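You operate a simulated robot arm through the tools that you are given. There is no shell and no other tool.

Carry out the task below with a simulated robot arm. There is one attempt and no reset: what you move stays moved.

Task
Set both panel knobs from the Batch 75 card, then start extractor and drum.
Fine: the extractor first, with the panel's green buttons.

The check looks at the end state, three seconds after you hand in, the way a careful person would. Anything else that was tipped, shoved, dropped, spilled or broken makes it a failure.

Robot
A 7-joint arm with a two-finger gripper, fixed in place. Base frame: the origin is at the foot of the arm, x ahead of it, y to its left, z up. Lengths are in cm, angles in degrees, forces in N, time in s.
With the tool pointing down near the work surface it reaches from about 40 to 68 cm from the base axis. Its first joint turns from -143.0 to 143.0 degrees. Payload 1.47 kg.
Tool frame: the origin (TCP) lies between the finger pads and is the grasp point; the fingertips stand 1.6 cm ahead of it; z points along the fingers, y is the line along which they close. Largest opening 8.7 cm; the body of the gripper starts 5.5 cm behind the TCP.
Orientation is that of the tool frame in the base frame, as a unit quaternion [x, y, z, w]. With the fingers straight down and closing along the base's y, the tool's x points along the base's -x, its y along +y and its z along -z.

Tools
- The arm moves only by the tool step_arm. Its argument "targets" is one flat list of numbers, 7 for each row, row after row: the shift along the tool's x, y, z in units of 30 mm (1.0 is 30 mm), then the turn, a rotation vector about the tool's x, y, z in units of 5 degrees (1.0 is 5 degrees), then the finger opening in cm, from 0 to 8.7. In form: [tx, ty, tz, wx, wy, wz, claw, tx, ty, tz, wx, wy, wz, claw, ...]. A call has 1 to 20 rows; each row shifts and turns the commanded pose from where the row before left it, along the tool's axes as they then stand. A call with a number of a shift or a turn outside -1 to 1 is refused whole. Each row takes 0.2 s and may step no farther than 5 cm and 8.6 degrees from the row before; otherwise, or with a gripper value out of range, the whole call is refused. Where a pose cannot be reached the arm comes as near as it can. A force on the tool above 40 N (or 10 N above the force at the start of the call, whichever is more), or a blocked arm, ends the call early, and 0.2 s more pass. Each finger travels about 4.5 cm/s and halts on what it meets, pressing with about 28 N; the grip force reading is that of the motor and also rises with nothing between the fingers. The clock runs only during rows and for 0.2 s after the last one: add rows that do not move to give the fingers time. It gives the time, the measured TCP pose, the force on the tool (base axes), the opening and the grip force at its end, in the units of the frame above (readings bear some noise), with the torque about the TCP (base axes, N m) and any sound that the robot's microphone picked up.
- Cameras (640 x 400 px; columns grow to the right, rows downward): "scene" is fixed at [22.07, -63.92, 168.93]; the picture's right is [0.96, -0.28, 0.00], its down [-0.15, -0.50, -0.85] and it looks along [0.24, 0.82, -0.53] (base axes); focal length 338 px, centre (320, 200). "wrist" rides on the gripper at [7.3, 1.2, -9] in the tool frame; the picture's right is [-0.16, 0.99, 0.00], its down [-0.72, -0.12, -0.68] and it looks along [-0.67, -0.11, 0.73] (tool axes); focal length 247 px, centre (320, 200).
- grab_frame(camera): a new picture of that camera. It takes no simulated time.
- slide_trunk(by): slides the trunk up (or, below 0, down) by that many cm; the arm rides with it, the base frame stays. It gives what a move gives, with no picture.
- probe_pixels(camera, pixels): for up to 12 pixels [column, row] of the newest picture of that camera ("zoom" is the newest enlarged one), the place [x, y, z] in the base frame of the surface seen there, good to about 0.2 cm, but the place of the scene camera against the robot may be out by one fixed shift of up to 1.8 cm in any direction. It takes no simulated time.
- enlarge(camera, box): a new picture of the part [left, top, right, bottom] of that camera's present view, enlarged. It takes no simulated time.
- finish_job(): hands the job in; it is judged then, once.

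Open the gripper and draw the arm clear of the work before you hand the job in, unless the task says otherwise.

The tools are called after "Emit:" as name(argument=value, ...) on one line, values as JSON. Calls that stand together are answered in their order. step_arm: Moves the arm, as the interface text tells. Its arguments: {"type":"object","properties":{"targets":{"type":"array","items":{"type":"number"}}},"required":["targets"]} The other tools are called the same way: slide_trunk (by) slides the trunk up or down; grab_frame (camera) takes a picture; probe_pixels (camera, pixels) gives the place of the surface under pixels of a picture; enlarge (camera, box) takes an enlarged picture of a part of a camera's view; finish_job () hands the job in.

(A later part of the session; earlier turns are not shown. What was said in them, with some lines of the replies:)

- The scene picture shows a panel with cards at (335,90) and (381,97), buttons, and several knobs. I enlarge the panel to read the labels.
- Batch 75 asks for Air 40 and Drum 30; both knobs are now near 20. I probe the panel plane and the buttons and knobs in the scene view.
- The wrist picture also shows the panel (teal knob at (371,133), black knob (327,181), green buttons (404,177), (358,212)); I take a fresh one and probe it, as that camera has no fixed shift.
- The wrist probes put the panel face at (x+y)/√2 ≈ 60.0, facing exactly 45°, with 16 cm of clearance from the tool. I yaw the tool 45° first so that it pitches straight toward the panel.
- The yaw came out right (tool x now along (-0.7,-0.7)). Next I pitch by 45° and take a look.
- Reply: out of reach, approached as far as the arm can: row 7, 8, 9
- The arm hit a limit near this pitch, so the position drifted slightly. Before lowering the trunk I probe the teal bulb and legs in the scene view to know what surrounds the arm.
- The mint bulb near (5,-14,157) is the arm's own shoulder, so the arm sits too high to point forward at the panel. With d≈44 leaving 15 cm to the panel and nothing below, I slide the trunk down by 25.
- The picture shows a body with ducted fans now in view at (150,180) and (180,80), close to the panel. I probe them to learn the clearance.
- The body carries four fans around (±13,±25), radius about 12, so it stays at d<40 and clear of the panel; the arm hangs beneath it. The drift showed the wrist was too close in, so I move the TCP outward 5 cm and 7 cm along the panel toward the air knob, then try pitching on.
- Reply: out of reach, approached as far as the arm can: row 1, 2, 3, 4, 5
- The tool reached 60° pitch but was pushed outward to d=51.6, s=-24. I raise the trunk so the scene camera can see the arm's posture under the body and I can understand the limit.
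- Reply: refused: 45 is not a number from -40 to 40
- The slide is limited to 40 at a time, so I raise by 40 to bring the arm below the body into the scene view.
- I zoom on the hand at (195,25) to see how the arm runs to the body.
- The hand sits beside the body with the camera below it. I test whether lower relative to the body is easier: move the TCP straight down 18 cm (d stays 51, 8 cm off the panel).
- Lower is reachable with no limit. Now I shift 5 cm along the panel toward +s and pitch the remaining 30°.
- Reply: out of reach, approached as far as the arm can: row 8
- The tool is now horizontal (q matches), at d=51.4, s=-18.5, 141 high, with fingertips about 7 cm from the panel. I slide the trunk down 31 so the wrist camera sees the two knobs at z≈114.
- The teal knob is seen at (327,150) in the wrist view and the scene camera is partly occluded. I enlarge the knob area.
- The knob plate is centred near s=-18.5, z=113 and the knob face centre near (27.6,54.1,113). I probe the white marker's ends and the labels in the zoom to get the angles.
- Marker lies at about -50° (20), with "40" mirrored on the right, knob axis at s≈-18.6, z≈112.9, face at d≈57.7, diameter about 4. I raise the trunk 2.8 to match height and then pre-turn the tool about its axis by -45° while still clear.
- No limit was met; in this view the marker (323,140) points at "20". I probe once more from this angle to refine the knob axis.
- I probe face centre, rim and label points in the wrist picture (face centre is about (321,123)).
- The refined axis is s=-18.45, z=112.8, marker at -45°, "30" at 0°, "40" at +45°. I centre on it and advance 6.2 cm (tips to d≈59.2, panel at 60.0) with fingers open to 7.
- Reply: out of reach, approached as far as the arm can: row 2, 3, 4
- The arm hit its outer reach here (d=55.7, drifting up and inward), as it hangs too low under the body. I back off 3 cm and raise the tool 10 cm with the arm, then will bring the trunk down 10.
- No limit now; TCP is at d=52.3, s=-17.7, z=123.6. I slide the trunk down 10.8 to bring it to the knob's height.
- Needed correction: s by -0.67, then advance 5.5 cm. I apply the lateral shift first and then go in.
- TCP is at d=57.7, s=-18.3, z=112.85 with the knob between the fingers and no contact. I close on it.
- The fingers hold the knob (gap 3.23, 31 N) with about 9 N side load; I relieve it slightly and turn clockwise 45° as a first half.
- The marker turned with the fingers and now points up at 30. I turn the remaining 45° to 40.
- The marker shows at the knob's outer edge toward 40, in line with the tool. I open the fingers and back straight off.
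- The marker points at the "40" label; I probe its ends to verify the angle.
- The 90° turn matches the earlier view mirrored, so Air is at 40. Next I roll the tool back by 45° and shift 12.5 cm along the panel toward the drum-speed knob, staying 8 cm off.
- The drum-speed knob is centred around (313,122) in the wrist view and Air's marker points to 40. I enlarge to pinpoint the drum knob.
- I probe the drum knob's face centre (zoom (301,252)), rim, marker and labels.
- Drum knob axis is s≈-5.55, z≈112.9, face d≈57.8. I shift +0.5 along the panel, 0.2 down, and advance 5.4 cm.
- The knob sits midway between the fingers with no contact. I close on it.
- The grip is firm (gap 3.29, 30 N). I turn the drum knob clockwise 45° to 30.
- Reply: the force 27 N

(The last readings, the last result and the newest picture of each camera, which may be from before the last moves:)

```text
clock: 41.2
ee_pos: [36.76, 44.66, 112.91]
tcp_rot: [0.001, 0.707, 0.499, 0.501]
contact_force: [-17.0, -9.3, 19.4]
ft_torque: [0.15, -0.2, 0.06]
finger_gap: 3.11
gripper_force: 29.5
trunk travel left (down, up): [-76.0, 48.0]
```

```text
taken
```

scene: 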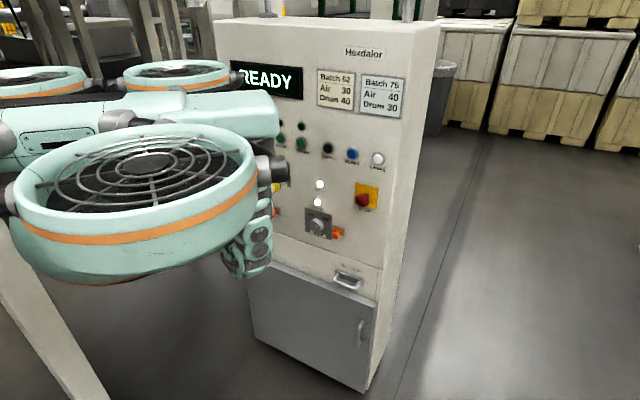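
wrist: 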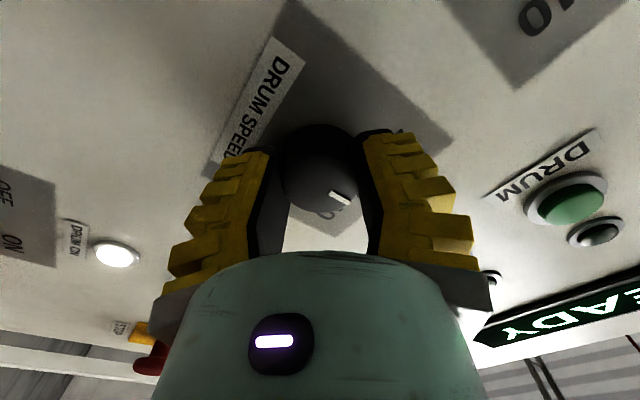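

The marker moved with the fingers (still at (340,198) relative to the hand), with some side load. I release and back off to check.

Emit:
step_arm(targets=[0, 0, 0, 0, 0, 0, 4, 0, 0, 0, 0, 0, 0, 6, 0, 0, 0, 0, 0, 0, 7, 0, 0, 0, 0, 0, 0, 7, 0, 0, -0.6, 0, 0, 0, 7, 0, 0, -0.6, 0, 0, 0, 7, 0, 0, -0.6, 0, 0, 0, 7])

Emit:
grab_frame(camera="wrist")

Emit:
enlarge(camera="wrist", box=[220, 50, 420, 200])

```text
clock: 42.8
ee_pos: [32.93, 40.87, 112.81]
tcp_rot: [0.0, 0.708, 0.498, 0.501]
contact_force: [0.6, -0.1, 0.3]
ft_torque: [-0.01, -0.01, -0.03]
finger_gap: 7.34
gripper_force: 2.6
trunk travel left (down, up): [-76.0, 48.0]
```

```text
taken
```

wrist: 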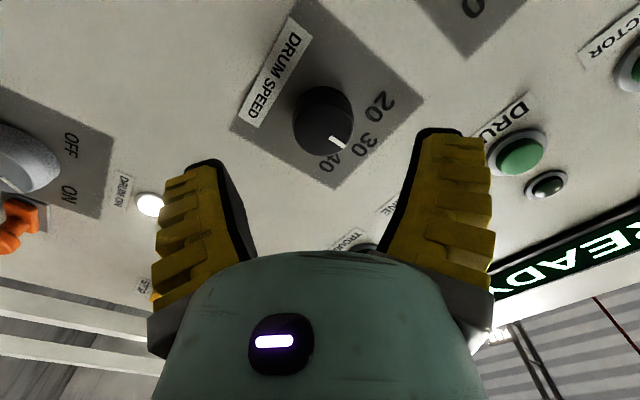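

```text
2.67 times, centred on (320, 125) of wrist
```

zoom: 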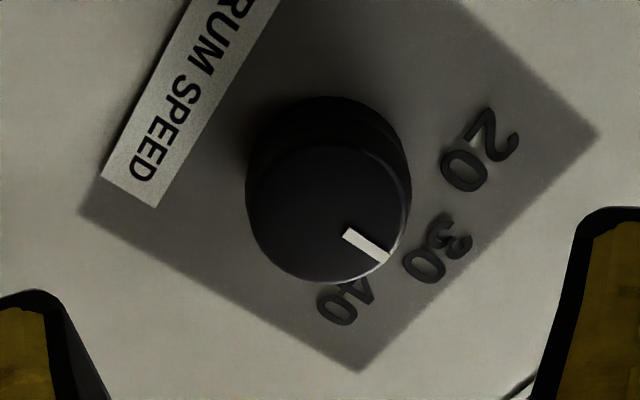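

The marker points at "30"; I probe its ends to confirm it is vertical.

Emit:
probe_pixels(camera="zoom", pixels=[[350, 236], [366, 246], [382, 256], [329, 210], [252, 200], [406, 200], [329, 146], [329, 276], [438, 250]])

```text
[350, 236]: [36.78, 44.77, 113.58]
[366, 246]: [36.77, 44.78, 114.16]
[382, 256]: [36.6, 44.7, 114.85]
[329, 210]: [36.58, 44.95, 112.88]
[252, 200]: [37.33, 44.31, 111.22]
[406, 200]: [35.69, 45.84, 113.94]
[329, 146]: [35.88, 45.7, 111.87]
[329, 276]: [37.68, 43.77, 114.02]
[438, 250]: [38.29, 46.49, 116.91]
```

Drum marker is vertical (s≈-5.65 along its length), so Drum is at 30. Now I roll back 45°, shift 15 cm toward the extractor button while closing the fingers, still 8 cm off the panel.

Emit:
step_arm(targets=[0, 0, 0, 0, 0, -1, 5, 0, 0, 0, 0, 0, -1, 3, 0, 0, 0, 0, 0, -1, 1, 0, 0, 0, 0, 0, -1, 0, 0, 0, 0, 0, 0, -1, 0, 0, 0, 0, 0, 0, -1, 0, 0, 0, 0, 0, 0, -1, 0, 0, 0, 0, 0, 0, -1, 0, 0, 0, 0, 0, 0, -1, 0, 0, 0.84, 0, 0, 0, 0, 0, 0, 0.84, 0, 0, 0, 0, 0, 0, 0.84, 0, 0, 0, 0, 0, 0, 0.84, 0, 0, 0, 0, 0, 0, 0.84, 0, 0, 0, 0, 0, 0, 0.84, 0, 0, 0, 0, 0])

Emit:
slide_trunk(by=11)

Emit:
grab_frame(camera="wrist")

Emit:
grab_frame(camera="scene")

```text
clock: 46.0
ee_pos: [22.25, 51.46, 112.76]
tcp_rot: [-0.27, 0.653, 0.269, 0.654]
contact_force: [-0.5, 0.5, -0.4]
ft_torque: [0.0, -0.05, -0.02]
finger_gap: 0.0
gripper_force: 28.3
trunk travel left (down, up): [-76.0, 48.0]
```

```text
clock: 47.4
ee_pos: [22.35, 51.47, 123.71]
tcp_rot: [-0.271, 0.653, 0.268, 0.654]
contact_force: [-0.3, 0.5, -0.6]
ft_torque: [-0.01, -0.01, 0.01]
finger_gap: 0.01
gripper_force: 27.8
trunk travel left (down, up): [-87.0, 37.0]
```

```text
taken
```

wrist: 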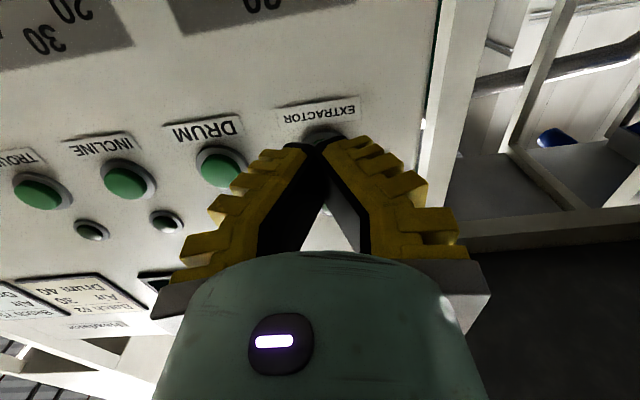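

```text
taken
```

scene: 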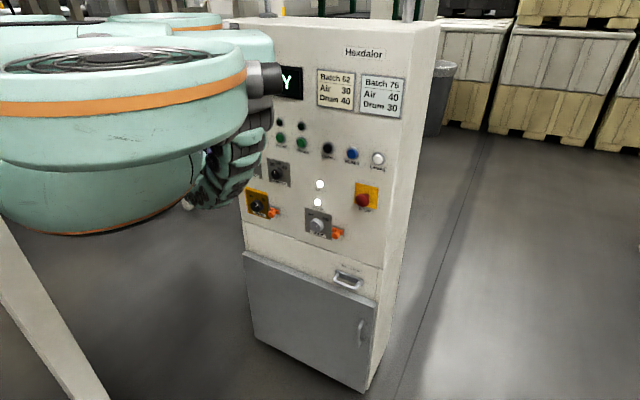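

The closed fingers hide the extractor button, whose label is at (318,112). I probe the labels and the visible row of buttons to fix its centre.

Emit:
probe_pixels(camera="wrist", pixels=[[221, 169], [124, 183], [38, 192], [318, 112], [203, 129], [97, 146], [278, 115], [360, 105], [166, 131], [240, 125], [318, 136], [345, 134]])

```text
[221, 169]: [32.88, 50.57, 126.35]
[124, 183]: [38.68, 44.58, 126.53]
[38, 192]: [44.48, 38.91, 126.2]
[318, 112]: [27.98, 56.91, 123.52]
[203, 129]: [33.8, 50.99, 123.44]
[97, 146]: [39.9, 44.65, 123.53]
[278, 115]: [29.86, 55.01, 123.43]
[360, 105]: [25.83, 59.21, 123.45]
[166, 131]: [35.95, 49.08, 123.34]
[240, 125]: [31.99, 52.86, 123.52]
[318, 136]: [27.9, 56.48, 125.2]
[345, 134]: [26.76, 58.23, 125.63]
```

I enlarge the visible drum button to pin down the height of the button row.

Emit:
enlarge(camera="wrist", box=[80, 120, 260, 240])

```text
3.33 times, centred on (170, 180) of wrist
```

zoom: 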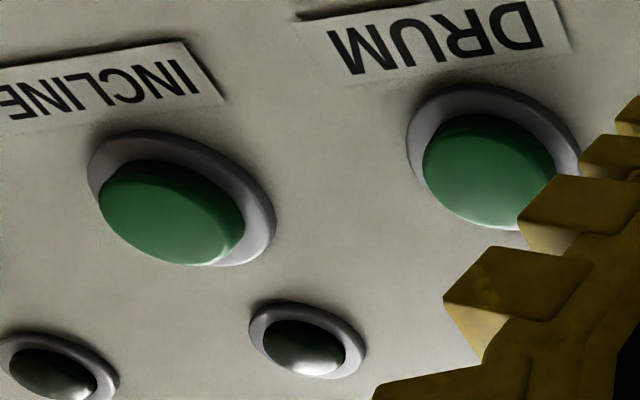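

Emit:
probe_pixels(camera="zoom", pixels=[[180, 160], [165, 245], [105, 190], [240, 225], [490, 108], [475, 215], [178, 205], [488, 165], [130, 140], [220, 258], [490, 92]])

```text
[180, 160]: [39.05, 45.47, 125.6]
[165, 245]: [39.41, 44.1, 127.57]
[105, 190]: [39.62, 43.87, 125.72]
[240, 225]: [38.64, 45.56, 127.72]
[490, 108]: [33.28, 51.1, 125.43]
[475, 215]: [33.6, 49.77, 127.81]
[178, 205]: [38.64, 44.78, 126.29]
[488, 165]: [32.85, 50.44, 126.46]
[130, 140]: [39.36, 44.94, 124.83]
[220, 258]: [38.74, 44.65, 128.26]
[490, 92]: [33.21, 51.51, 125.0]
```

The button row's centre is z≈126.7 and the extractor is at s≈-20.75, face d≈59. I raise the trunk 3 and advance to just short of contact.

Emit:
slide_trunk(by=3)

Emit:
step_arm(targets=[0, 0.05, 0.5, 0, 0, 0, 0, 0, 0, 0.5, 0, 0, 0, 0, 0, 0, 0.5, 0, 0, 0, 0, 0, 0, 0, 0, 0, 0, 0])

Emit:
grab_frame(camera="wrist")

Emit:
grab_frame(camera="scene")

```text
clock: 48.2
ee_pos: [22.22, 51.39, 126.77]
tcp_rot: [-0.271, 0.653, 0.268, 0.654]
contact_force: [0.7, 0.5, -0.4]
ft_torque: [0.0, 0.02, 0.0]
finger_gap: 0.0
gripper_force: 28.1
trunk travel left (down, up): [-90.0, 34.0]
```

```text
clock: 49.2
ee_pos: [25.36, 54.73, 126.82]
tcp_rot: [-0.271, 0.653, 0.268, 0.654]
contact_force: [-0.3, -0.3, -0.2]
ft_torque: [0.0, -0.01, 0.0]
finger_gap: 0.0
gripper_force: 27.8
trunk travel left (down, up): [-90.0, 34.0]
```

```text
taken
```

wrist: 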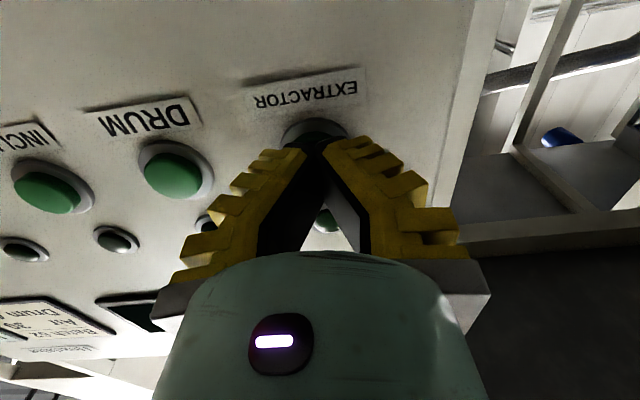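

```text
taken
```

scene: 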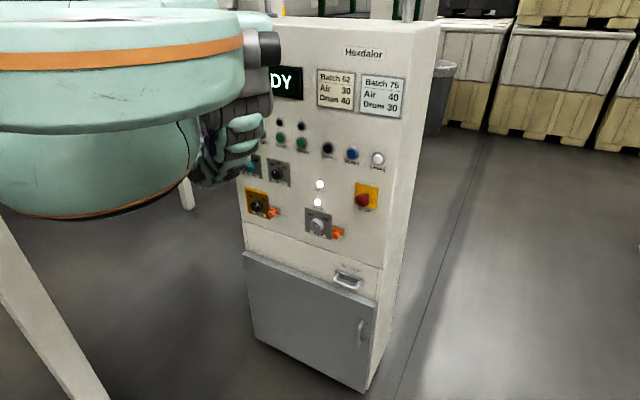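

Fingertips are about 0.7 cm from the extractor button face, centred at s=-20.8, z=126.8. I press in gently in small steps.

Emit:
step_arm(targets=[0, 0, 0.15, 0, 0, 0, 0, 0, 0, 0.1, 0, 0, 0, 0, 0, 0, 0.1, 0, 0, 0, 0])

Emit:
grab_frame(camera="wrist")

```text
clock: 50.0
ee_pos: [26.06, 55.41, 126.78]
tcp_rot: [-0.27, 0.654, 0.268, 0.654]
contact_force: [-1.9, -2.0, -1.6]
ft_torque: [0.02, -0.01, 0.0]
finger_gap: 0.62
gripper_force: 28.3
trunk travel left (down, up): [-90.0, 34.0]
heard: click
```

```text
taken
```

wrist: 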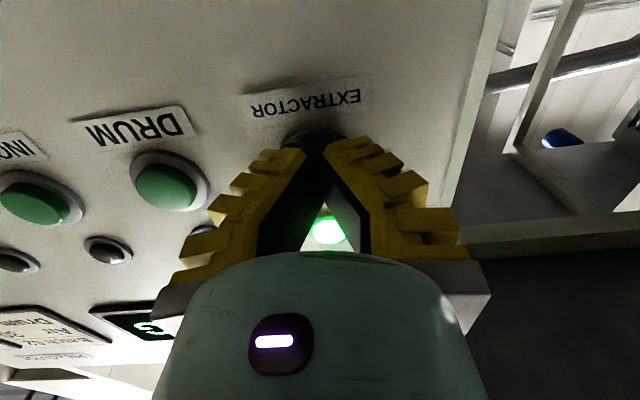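

A click was heard and the extractor's green lamp at (327,230) lit; the display text changed. I back off straight away and look.

Emit:
step_arm(targets=[0, 0, -0.5, 0, 0, 0, 0, 0, 0, -0.5, 0, 0, 0, 0, 0, 0, -0.5, 0, 0, 0, 0])

Emit:
grab_frame(camera="wrist")

Emit:
enlarge(camera="scene", box=[225, 50, 425, 175])

```text
clock: 50.8
ee_pos: [23.04, 52.37, 126.8]
tcp_rot: [-0.269, 0.654, 0.268, 0.655]
contact_force: [-0.2, 0.2, 0.1]
ft_torque: [0.0, -0.01, 0.02]
finger_gap: 0.01
gripper_force: 28.2
trunk travel left (down, up): [-90.0, 34.0]
```

```text
taken
```

wrist: 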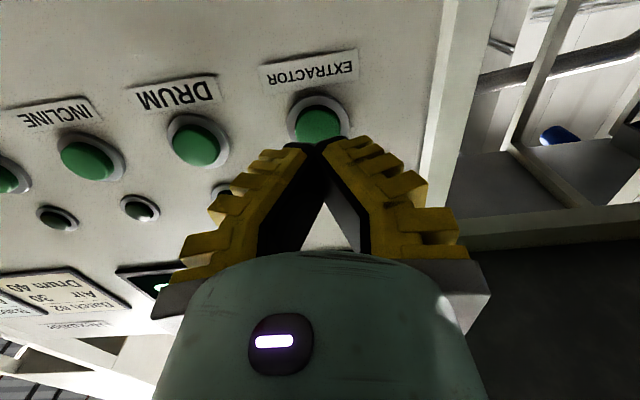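

```text
3.20 times, centred on (325, 112) of scene
```

zoom: 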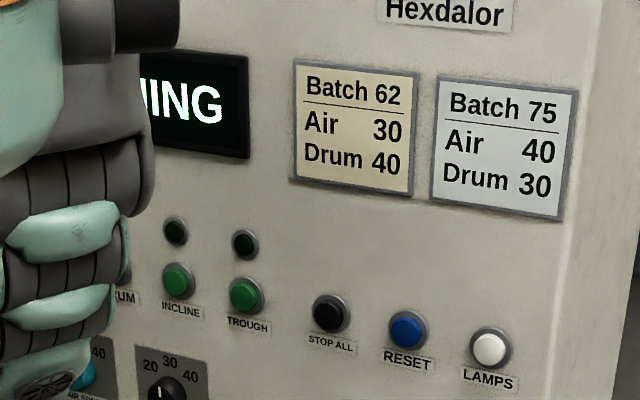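

The display ends in "…NING" but is half hidden. I move 8.2 cm over in front of the drum button and view the display and lamp again before pressing.

Emit:
step_arm(targets=[0, -0.7, 0, 0, 0, 0, 0, 0, -0.7, 0, 0, 0, 0, 0, 0, -0.7, 0, 0, 0, 0, 0, 0, -0.63, 0, 0, 0, 0, 0])

Emit:
grab_frame(camera="wrist")

Emit:
enlarge(camera="scene", box=[225, 50, 425, 175])

```text
clock: 51.8
ee_pos: [28.68, 46.51, 126.9]
tcp_rot: [-0.271, 0.653, 0.269, 0.654]
contact_force: [0.6, -0.5, 0.7]
ft_torque: [-0.04, 0.03, -0.01]
finger_gap: 0.0
gripper_force: 28.3
trunk travel left (down, up): [-90.0, 34.0]
```

```text
taken
```

wrist: 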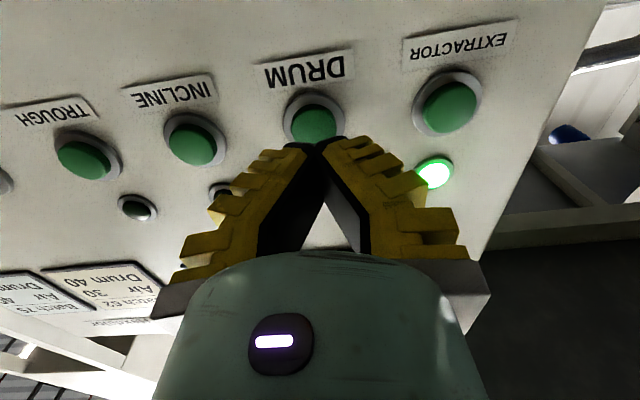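

```text
3.20 times, centred on (325, 112) of scene
```

zoom: 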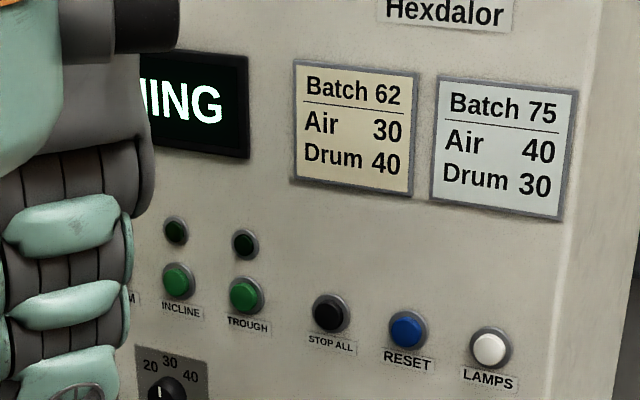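

The extractor lamp at (433,173) is steadily lit. To read the whole display before going on I slide the trunk up 12 and look with the wrist camera.

Emit:
slide_trunk(by=12)

Emit:
grab_frame(camera="wrist")

```text
clock: 53.3
ee_pos: [28.67, 46.46, 138.75]
tcp_rot: [-0.272, 0.653, 0.269, 0.654]
contact_force: [-0.8, -0.2, 1.0]
ft_torque: [-0.01, -0.03, 0.02]
finger_gap: 0.01
gripper_force: 28.1
trunk travel left (down, up): [-102.0, 22.0]
```

```text
taken
```

wrist: 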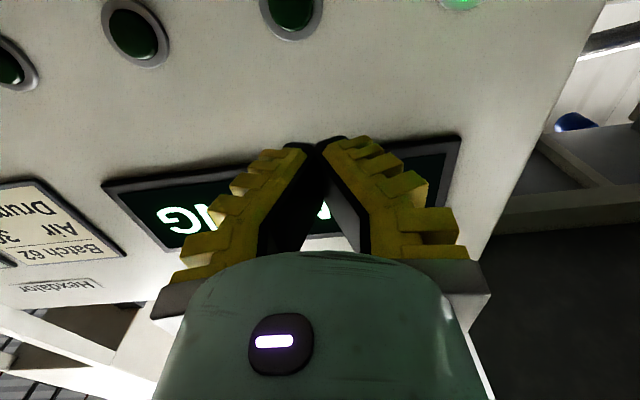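

Most of the text is hidden by the fingers here; the scene camera may see it with the body higher.

Emit:
enlarge(camera="scene", box=[185, 30, 345, 150])

```text
3.33 times, centred on (265, 90) of scene
```

zoom: 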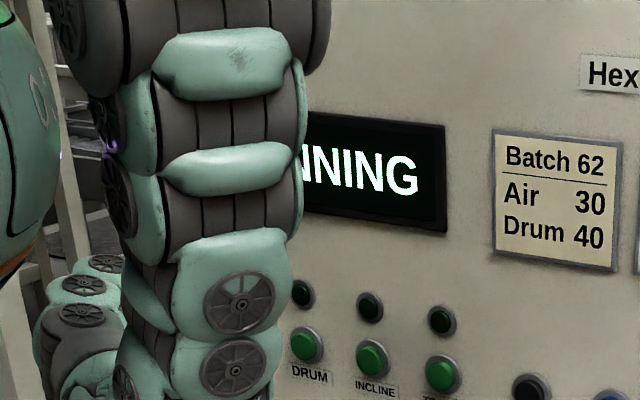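

It reads "RUNNING" (…NNING), so all is well. I slide back down 12 to the drum button's height.

Emit:
slide_trunk(by=-12)

Emit:
step_arm(targets=[0, 0, 0.5, 0, 0, 0, 0, 0, 0, 0.5, 0, 0, 0, 0, 0, 0, 0.15, 0, 0, 0, 0, 0, 0, 0, 0, 0, 0, 0])

Emit:
grab_frame(camera="wrist")

```text
clock: 54.8
ee_pos: [28.74, 46.47, 126.87]
tcp_rot: [-0.27, 0.653, 0.268, 0.654]
contact_force: [-0.2, 0.0, 0.8]
ft_torque: [0.0, 0.01, -0.01]
finger_gap: 0.0
gripper_force: 27.8
trunk travel left (down, up): [-90.0, 34.0]
```

```text
clock: 55.8
ee_pos: [31.3, 48.87, 126.82]
tcp_rot: [-0.271, 0.653, 0.269, 0.654]
contact_force: [0.1, -0.2, 0.4]
ft_torque: [0.02, -0.02, 0.01]
finger_gap: 0.01
gripper_force: 27.9
trunk travel left (down, up): [-90.0, 34.0]
```

```text
taken
```

wrist: 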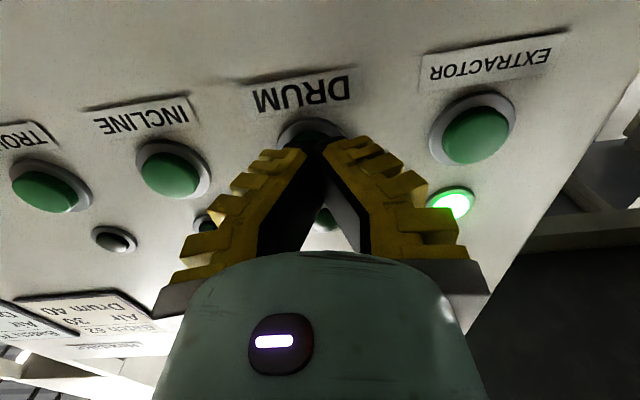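

The fingertips are 0.7 cm in front of the drum button (s=-12.4, z=126.8) and its lamp is dark at (325,220). I press in the same gentle steps.

Emit:
step_arm(targets=[0, 0, 0.15, 0, 0, 0, 0, 0, 0, 0.1, 0, 0, 0, 0, 0, 0, 0.1, 0, 0, 0, 0])

Emit:
grab_frame(camera="wrist")

```text
clock: 56.6
ee_pos: [31.95, 49.75, 126.92]
tcp_rot: [-0.271, 0.653, 0.269, 0.654]
contact_force: [-1.5, -1.4, 0.9]
ft_torque: [0.01, -0.02, -0.02]
finger_gap: 0.58
gripper_force: 28.4
trunk travel left (down, up): [-90.0, 34.0]
```

```text
taken
```

wrist: 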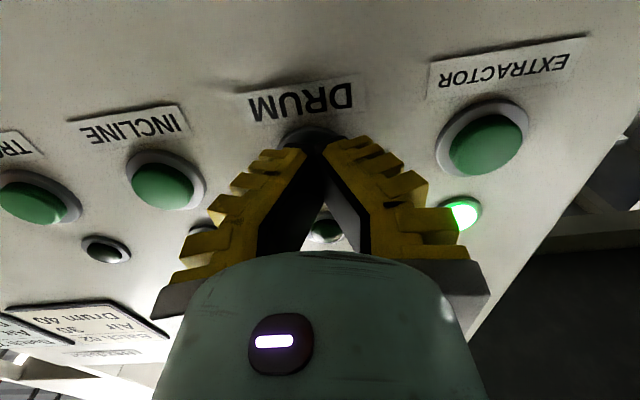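

No click yet and the lamp is still dark, with only 2 N on the tool. I press a little further.

Emit:
step_arm(targets=[0, 0, 0.07, 0, 0, 0, 0, 0, 0, 0, 0, 0, 0, 0])

Emit:
grab_frame(camera="wrist")

```text
clock: 57.2
ee_pos: [31.96, 49.61, 126.78]
tcp_rot: [-0.271, 0.653, 0.268, 0.654]
contact_force: [-1.1, -2.6, -0.6]
ft_torque: [-0.01, -0.03, -0.01]
finger_gap: 0.58
gripper_force: 28.1
trunk travel left (down, up): [-90.0, 34.0]
heard: click
```

```text
taken
```

wrist: 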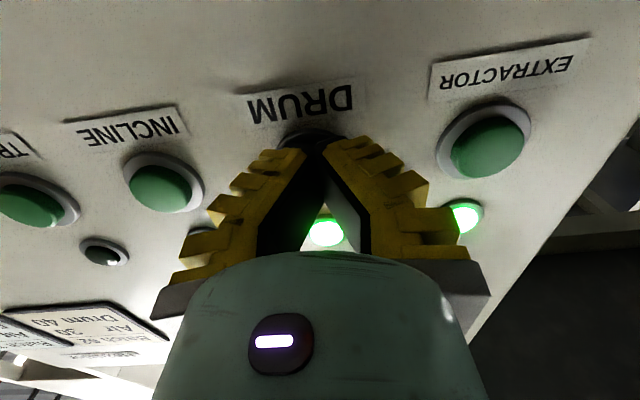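

A click, and the drum lamp at (325,232) is lit alongside the extractor's. I back away 12 cm or so and open the gripper on the way.

Emit:
step_arm(targets=[0, 0, -0.6, 0, 0, 0, 0, 0, 0, -0.6, 0, 0, 0, 0, 0, 0, -0.6, 0, 0, 0, 2, 0, 0, -0.6, 0, 0, 0, 5, 0, 0, 0, 0, 0, 0, 6, 0, 0, 0, 0, 0, 0, 6])

Emit:
grab_frame(camera="wrist")

Emit:
grab_frame(camera="scene")

```text
clock: 58.6
ee_pos: [26.9, 44.73, 126.9]
tcp_rot: [-0.271, 0.653, 0.269, 0.654]
contact_force: [0.3, 0.1, -0.4]
ft_torque: [-0.02, 0.0, -0.01]
finger_gap: 6.46
gripper_force: 3.1
trunk travel left (down, up): [-90.0, 34.0]
```

```text
taken
```

wrist: 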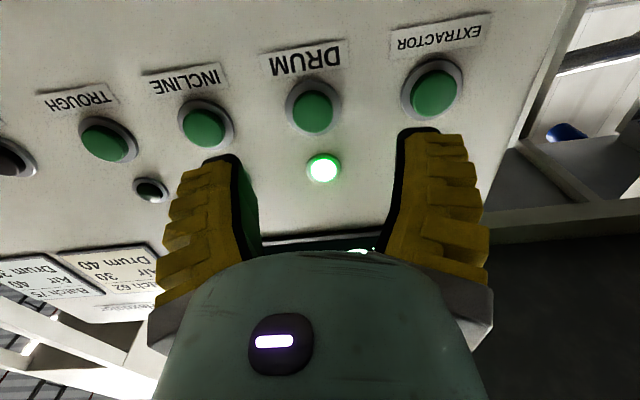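

```text
taken
```

scene: 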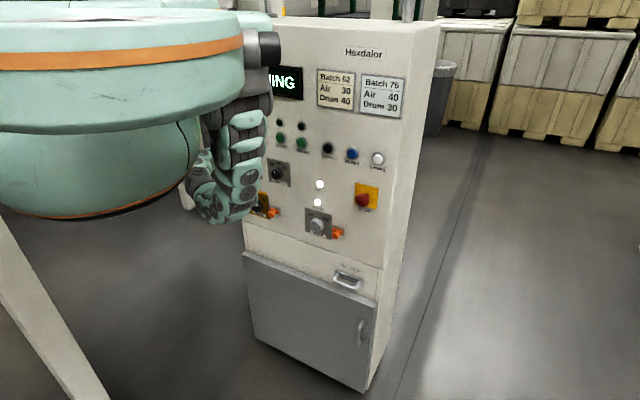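

Both lamps show lit and the gripper is clear. I raise the trunk so the scene camera sees the whole panel for a final check.

Emit:
slide_trunk(by=33)

Emit:
grab_frame(camera="scene")

Emit:
enlarge(camera="scene", box=[225, 50, 325, 115])

Emit:
enlarge(camera="scene", box=[225, 100, 325, 190])

```text
clock: 61.8
ee_pos: [26.99, 44.65, 159.82]
tcp_rot: [-0.271, 0.653, 0.268, 0.654]
contact_force: [0.3, -1.2, -0.5]
ft_torque: [-0.04, 0.0, 0.0]
finger_gap: 6.46
gripper_force: 3.4
trunk travel left (down, up): [-123.0, 1.0]
```

```text
taken
```

scene: 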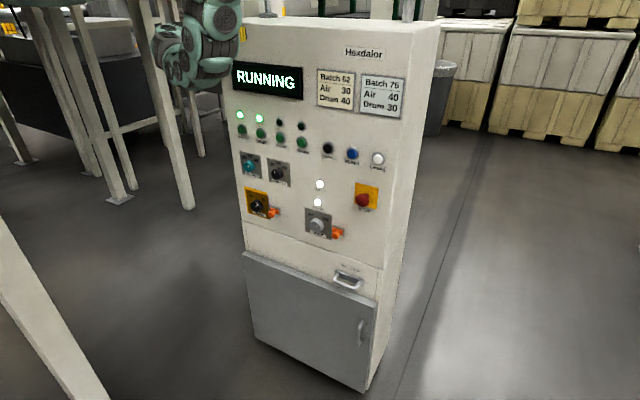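

```text
6.15 times, centred on (275, 82) of scene
```

zoom: 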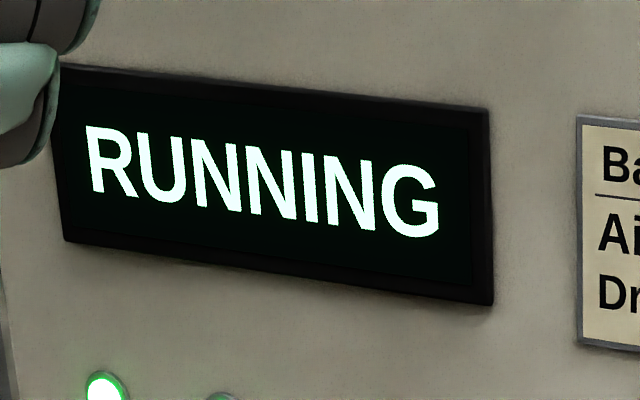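

```text
4.44 times, centred on (275, 145) of scene
```

zoom: 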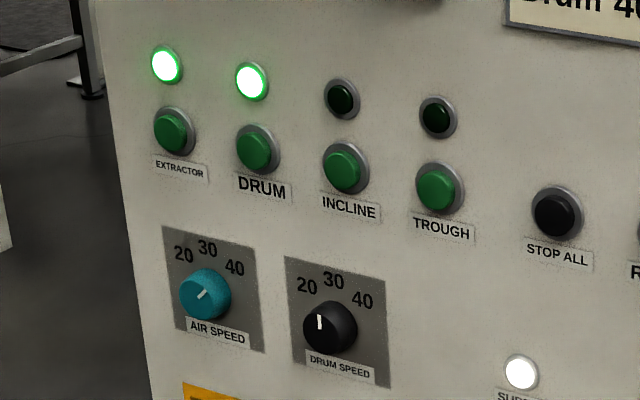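

The display reads RUNNING, the extractor and drum lamps are lit, Air points to 40 and Drum to 30, and the isolators and other controls look as they did at the start. The gripper is open and about 8 cm clear of the panel, so I hand the job in.

Emit:
finish_job()

```text
The job is handed in.
```

I set both knobs from the Batch 75 card, Air to 40 and Drum to 30, then started the extractor and after it the drum with the green buttons. I have handed the job in.

In the last pictures the display reads RUNNING and the lamps above the extractor and drum buttons are lit. The incline and trough lamps stayed dark, and the other panel controls look as they did at the start. I left the gripper open and about 8 cm clear of the panel.
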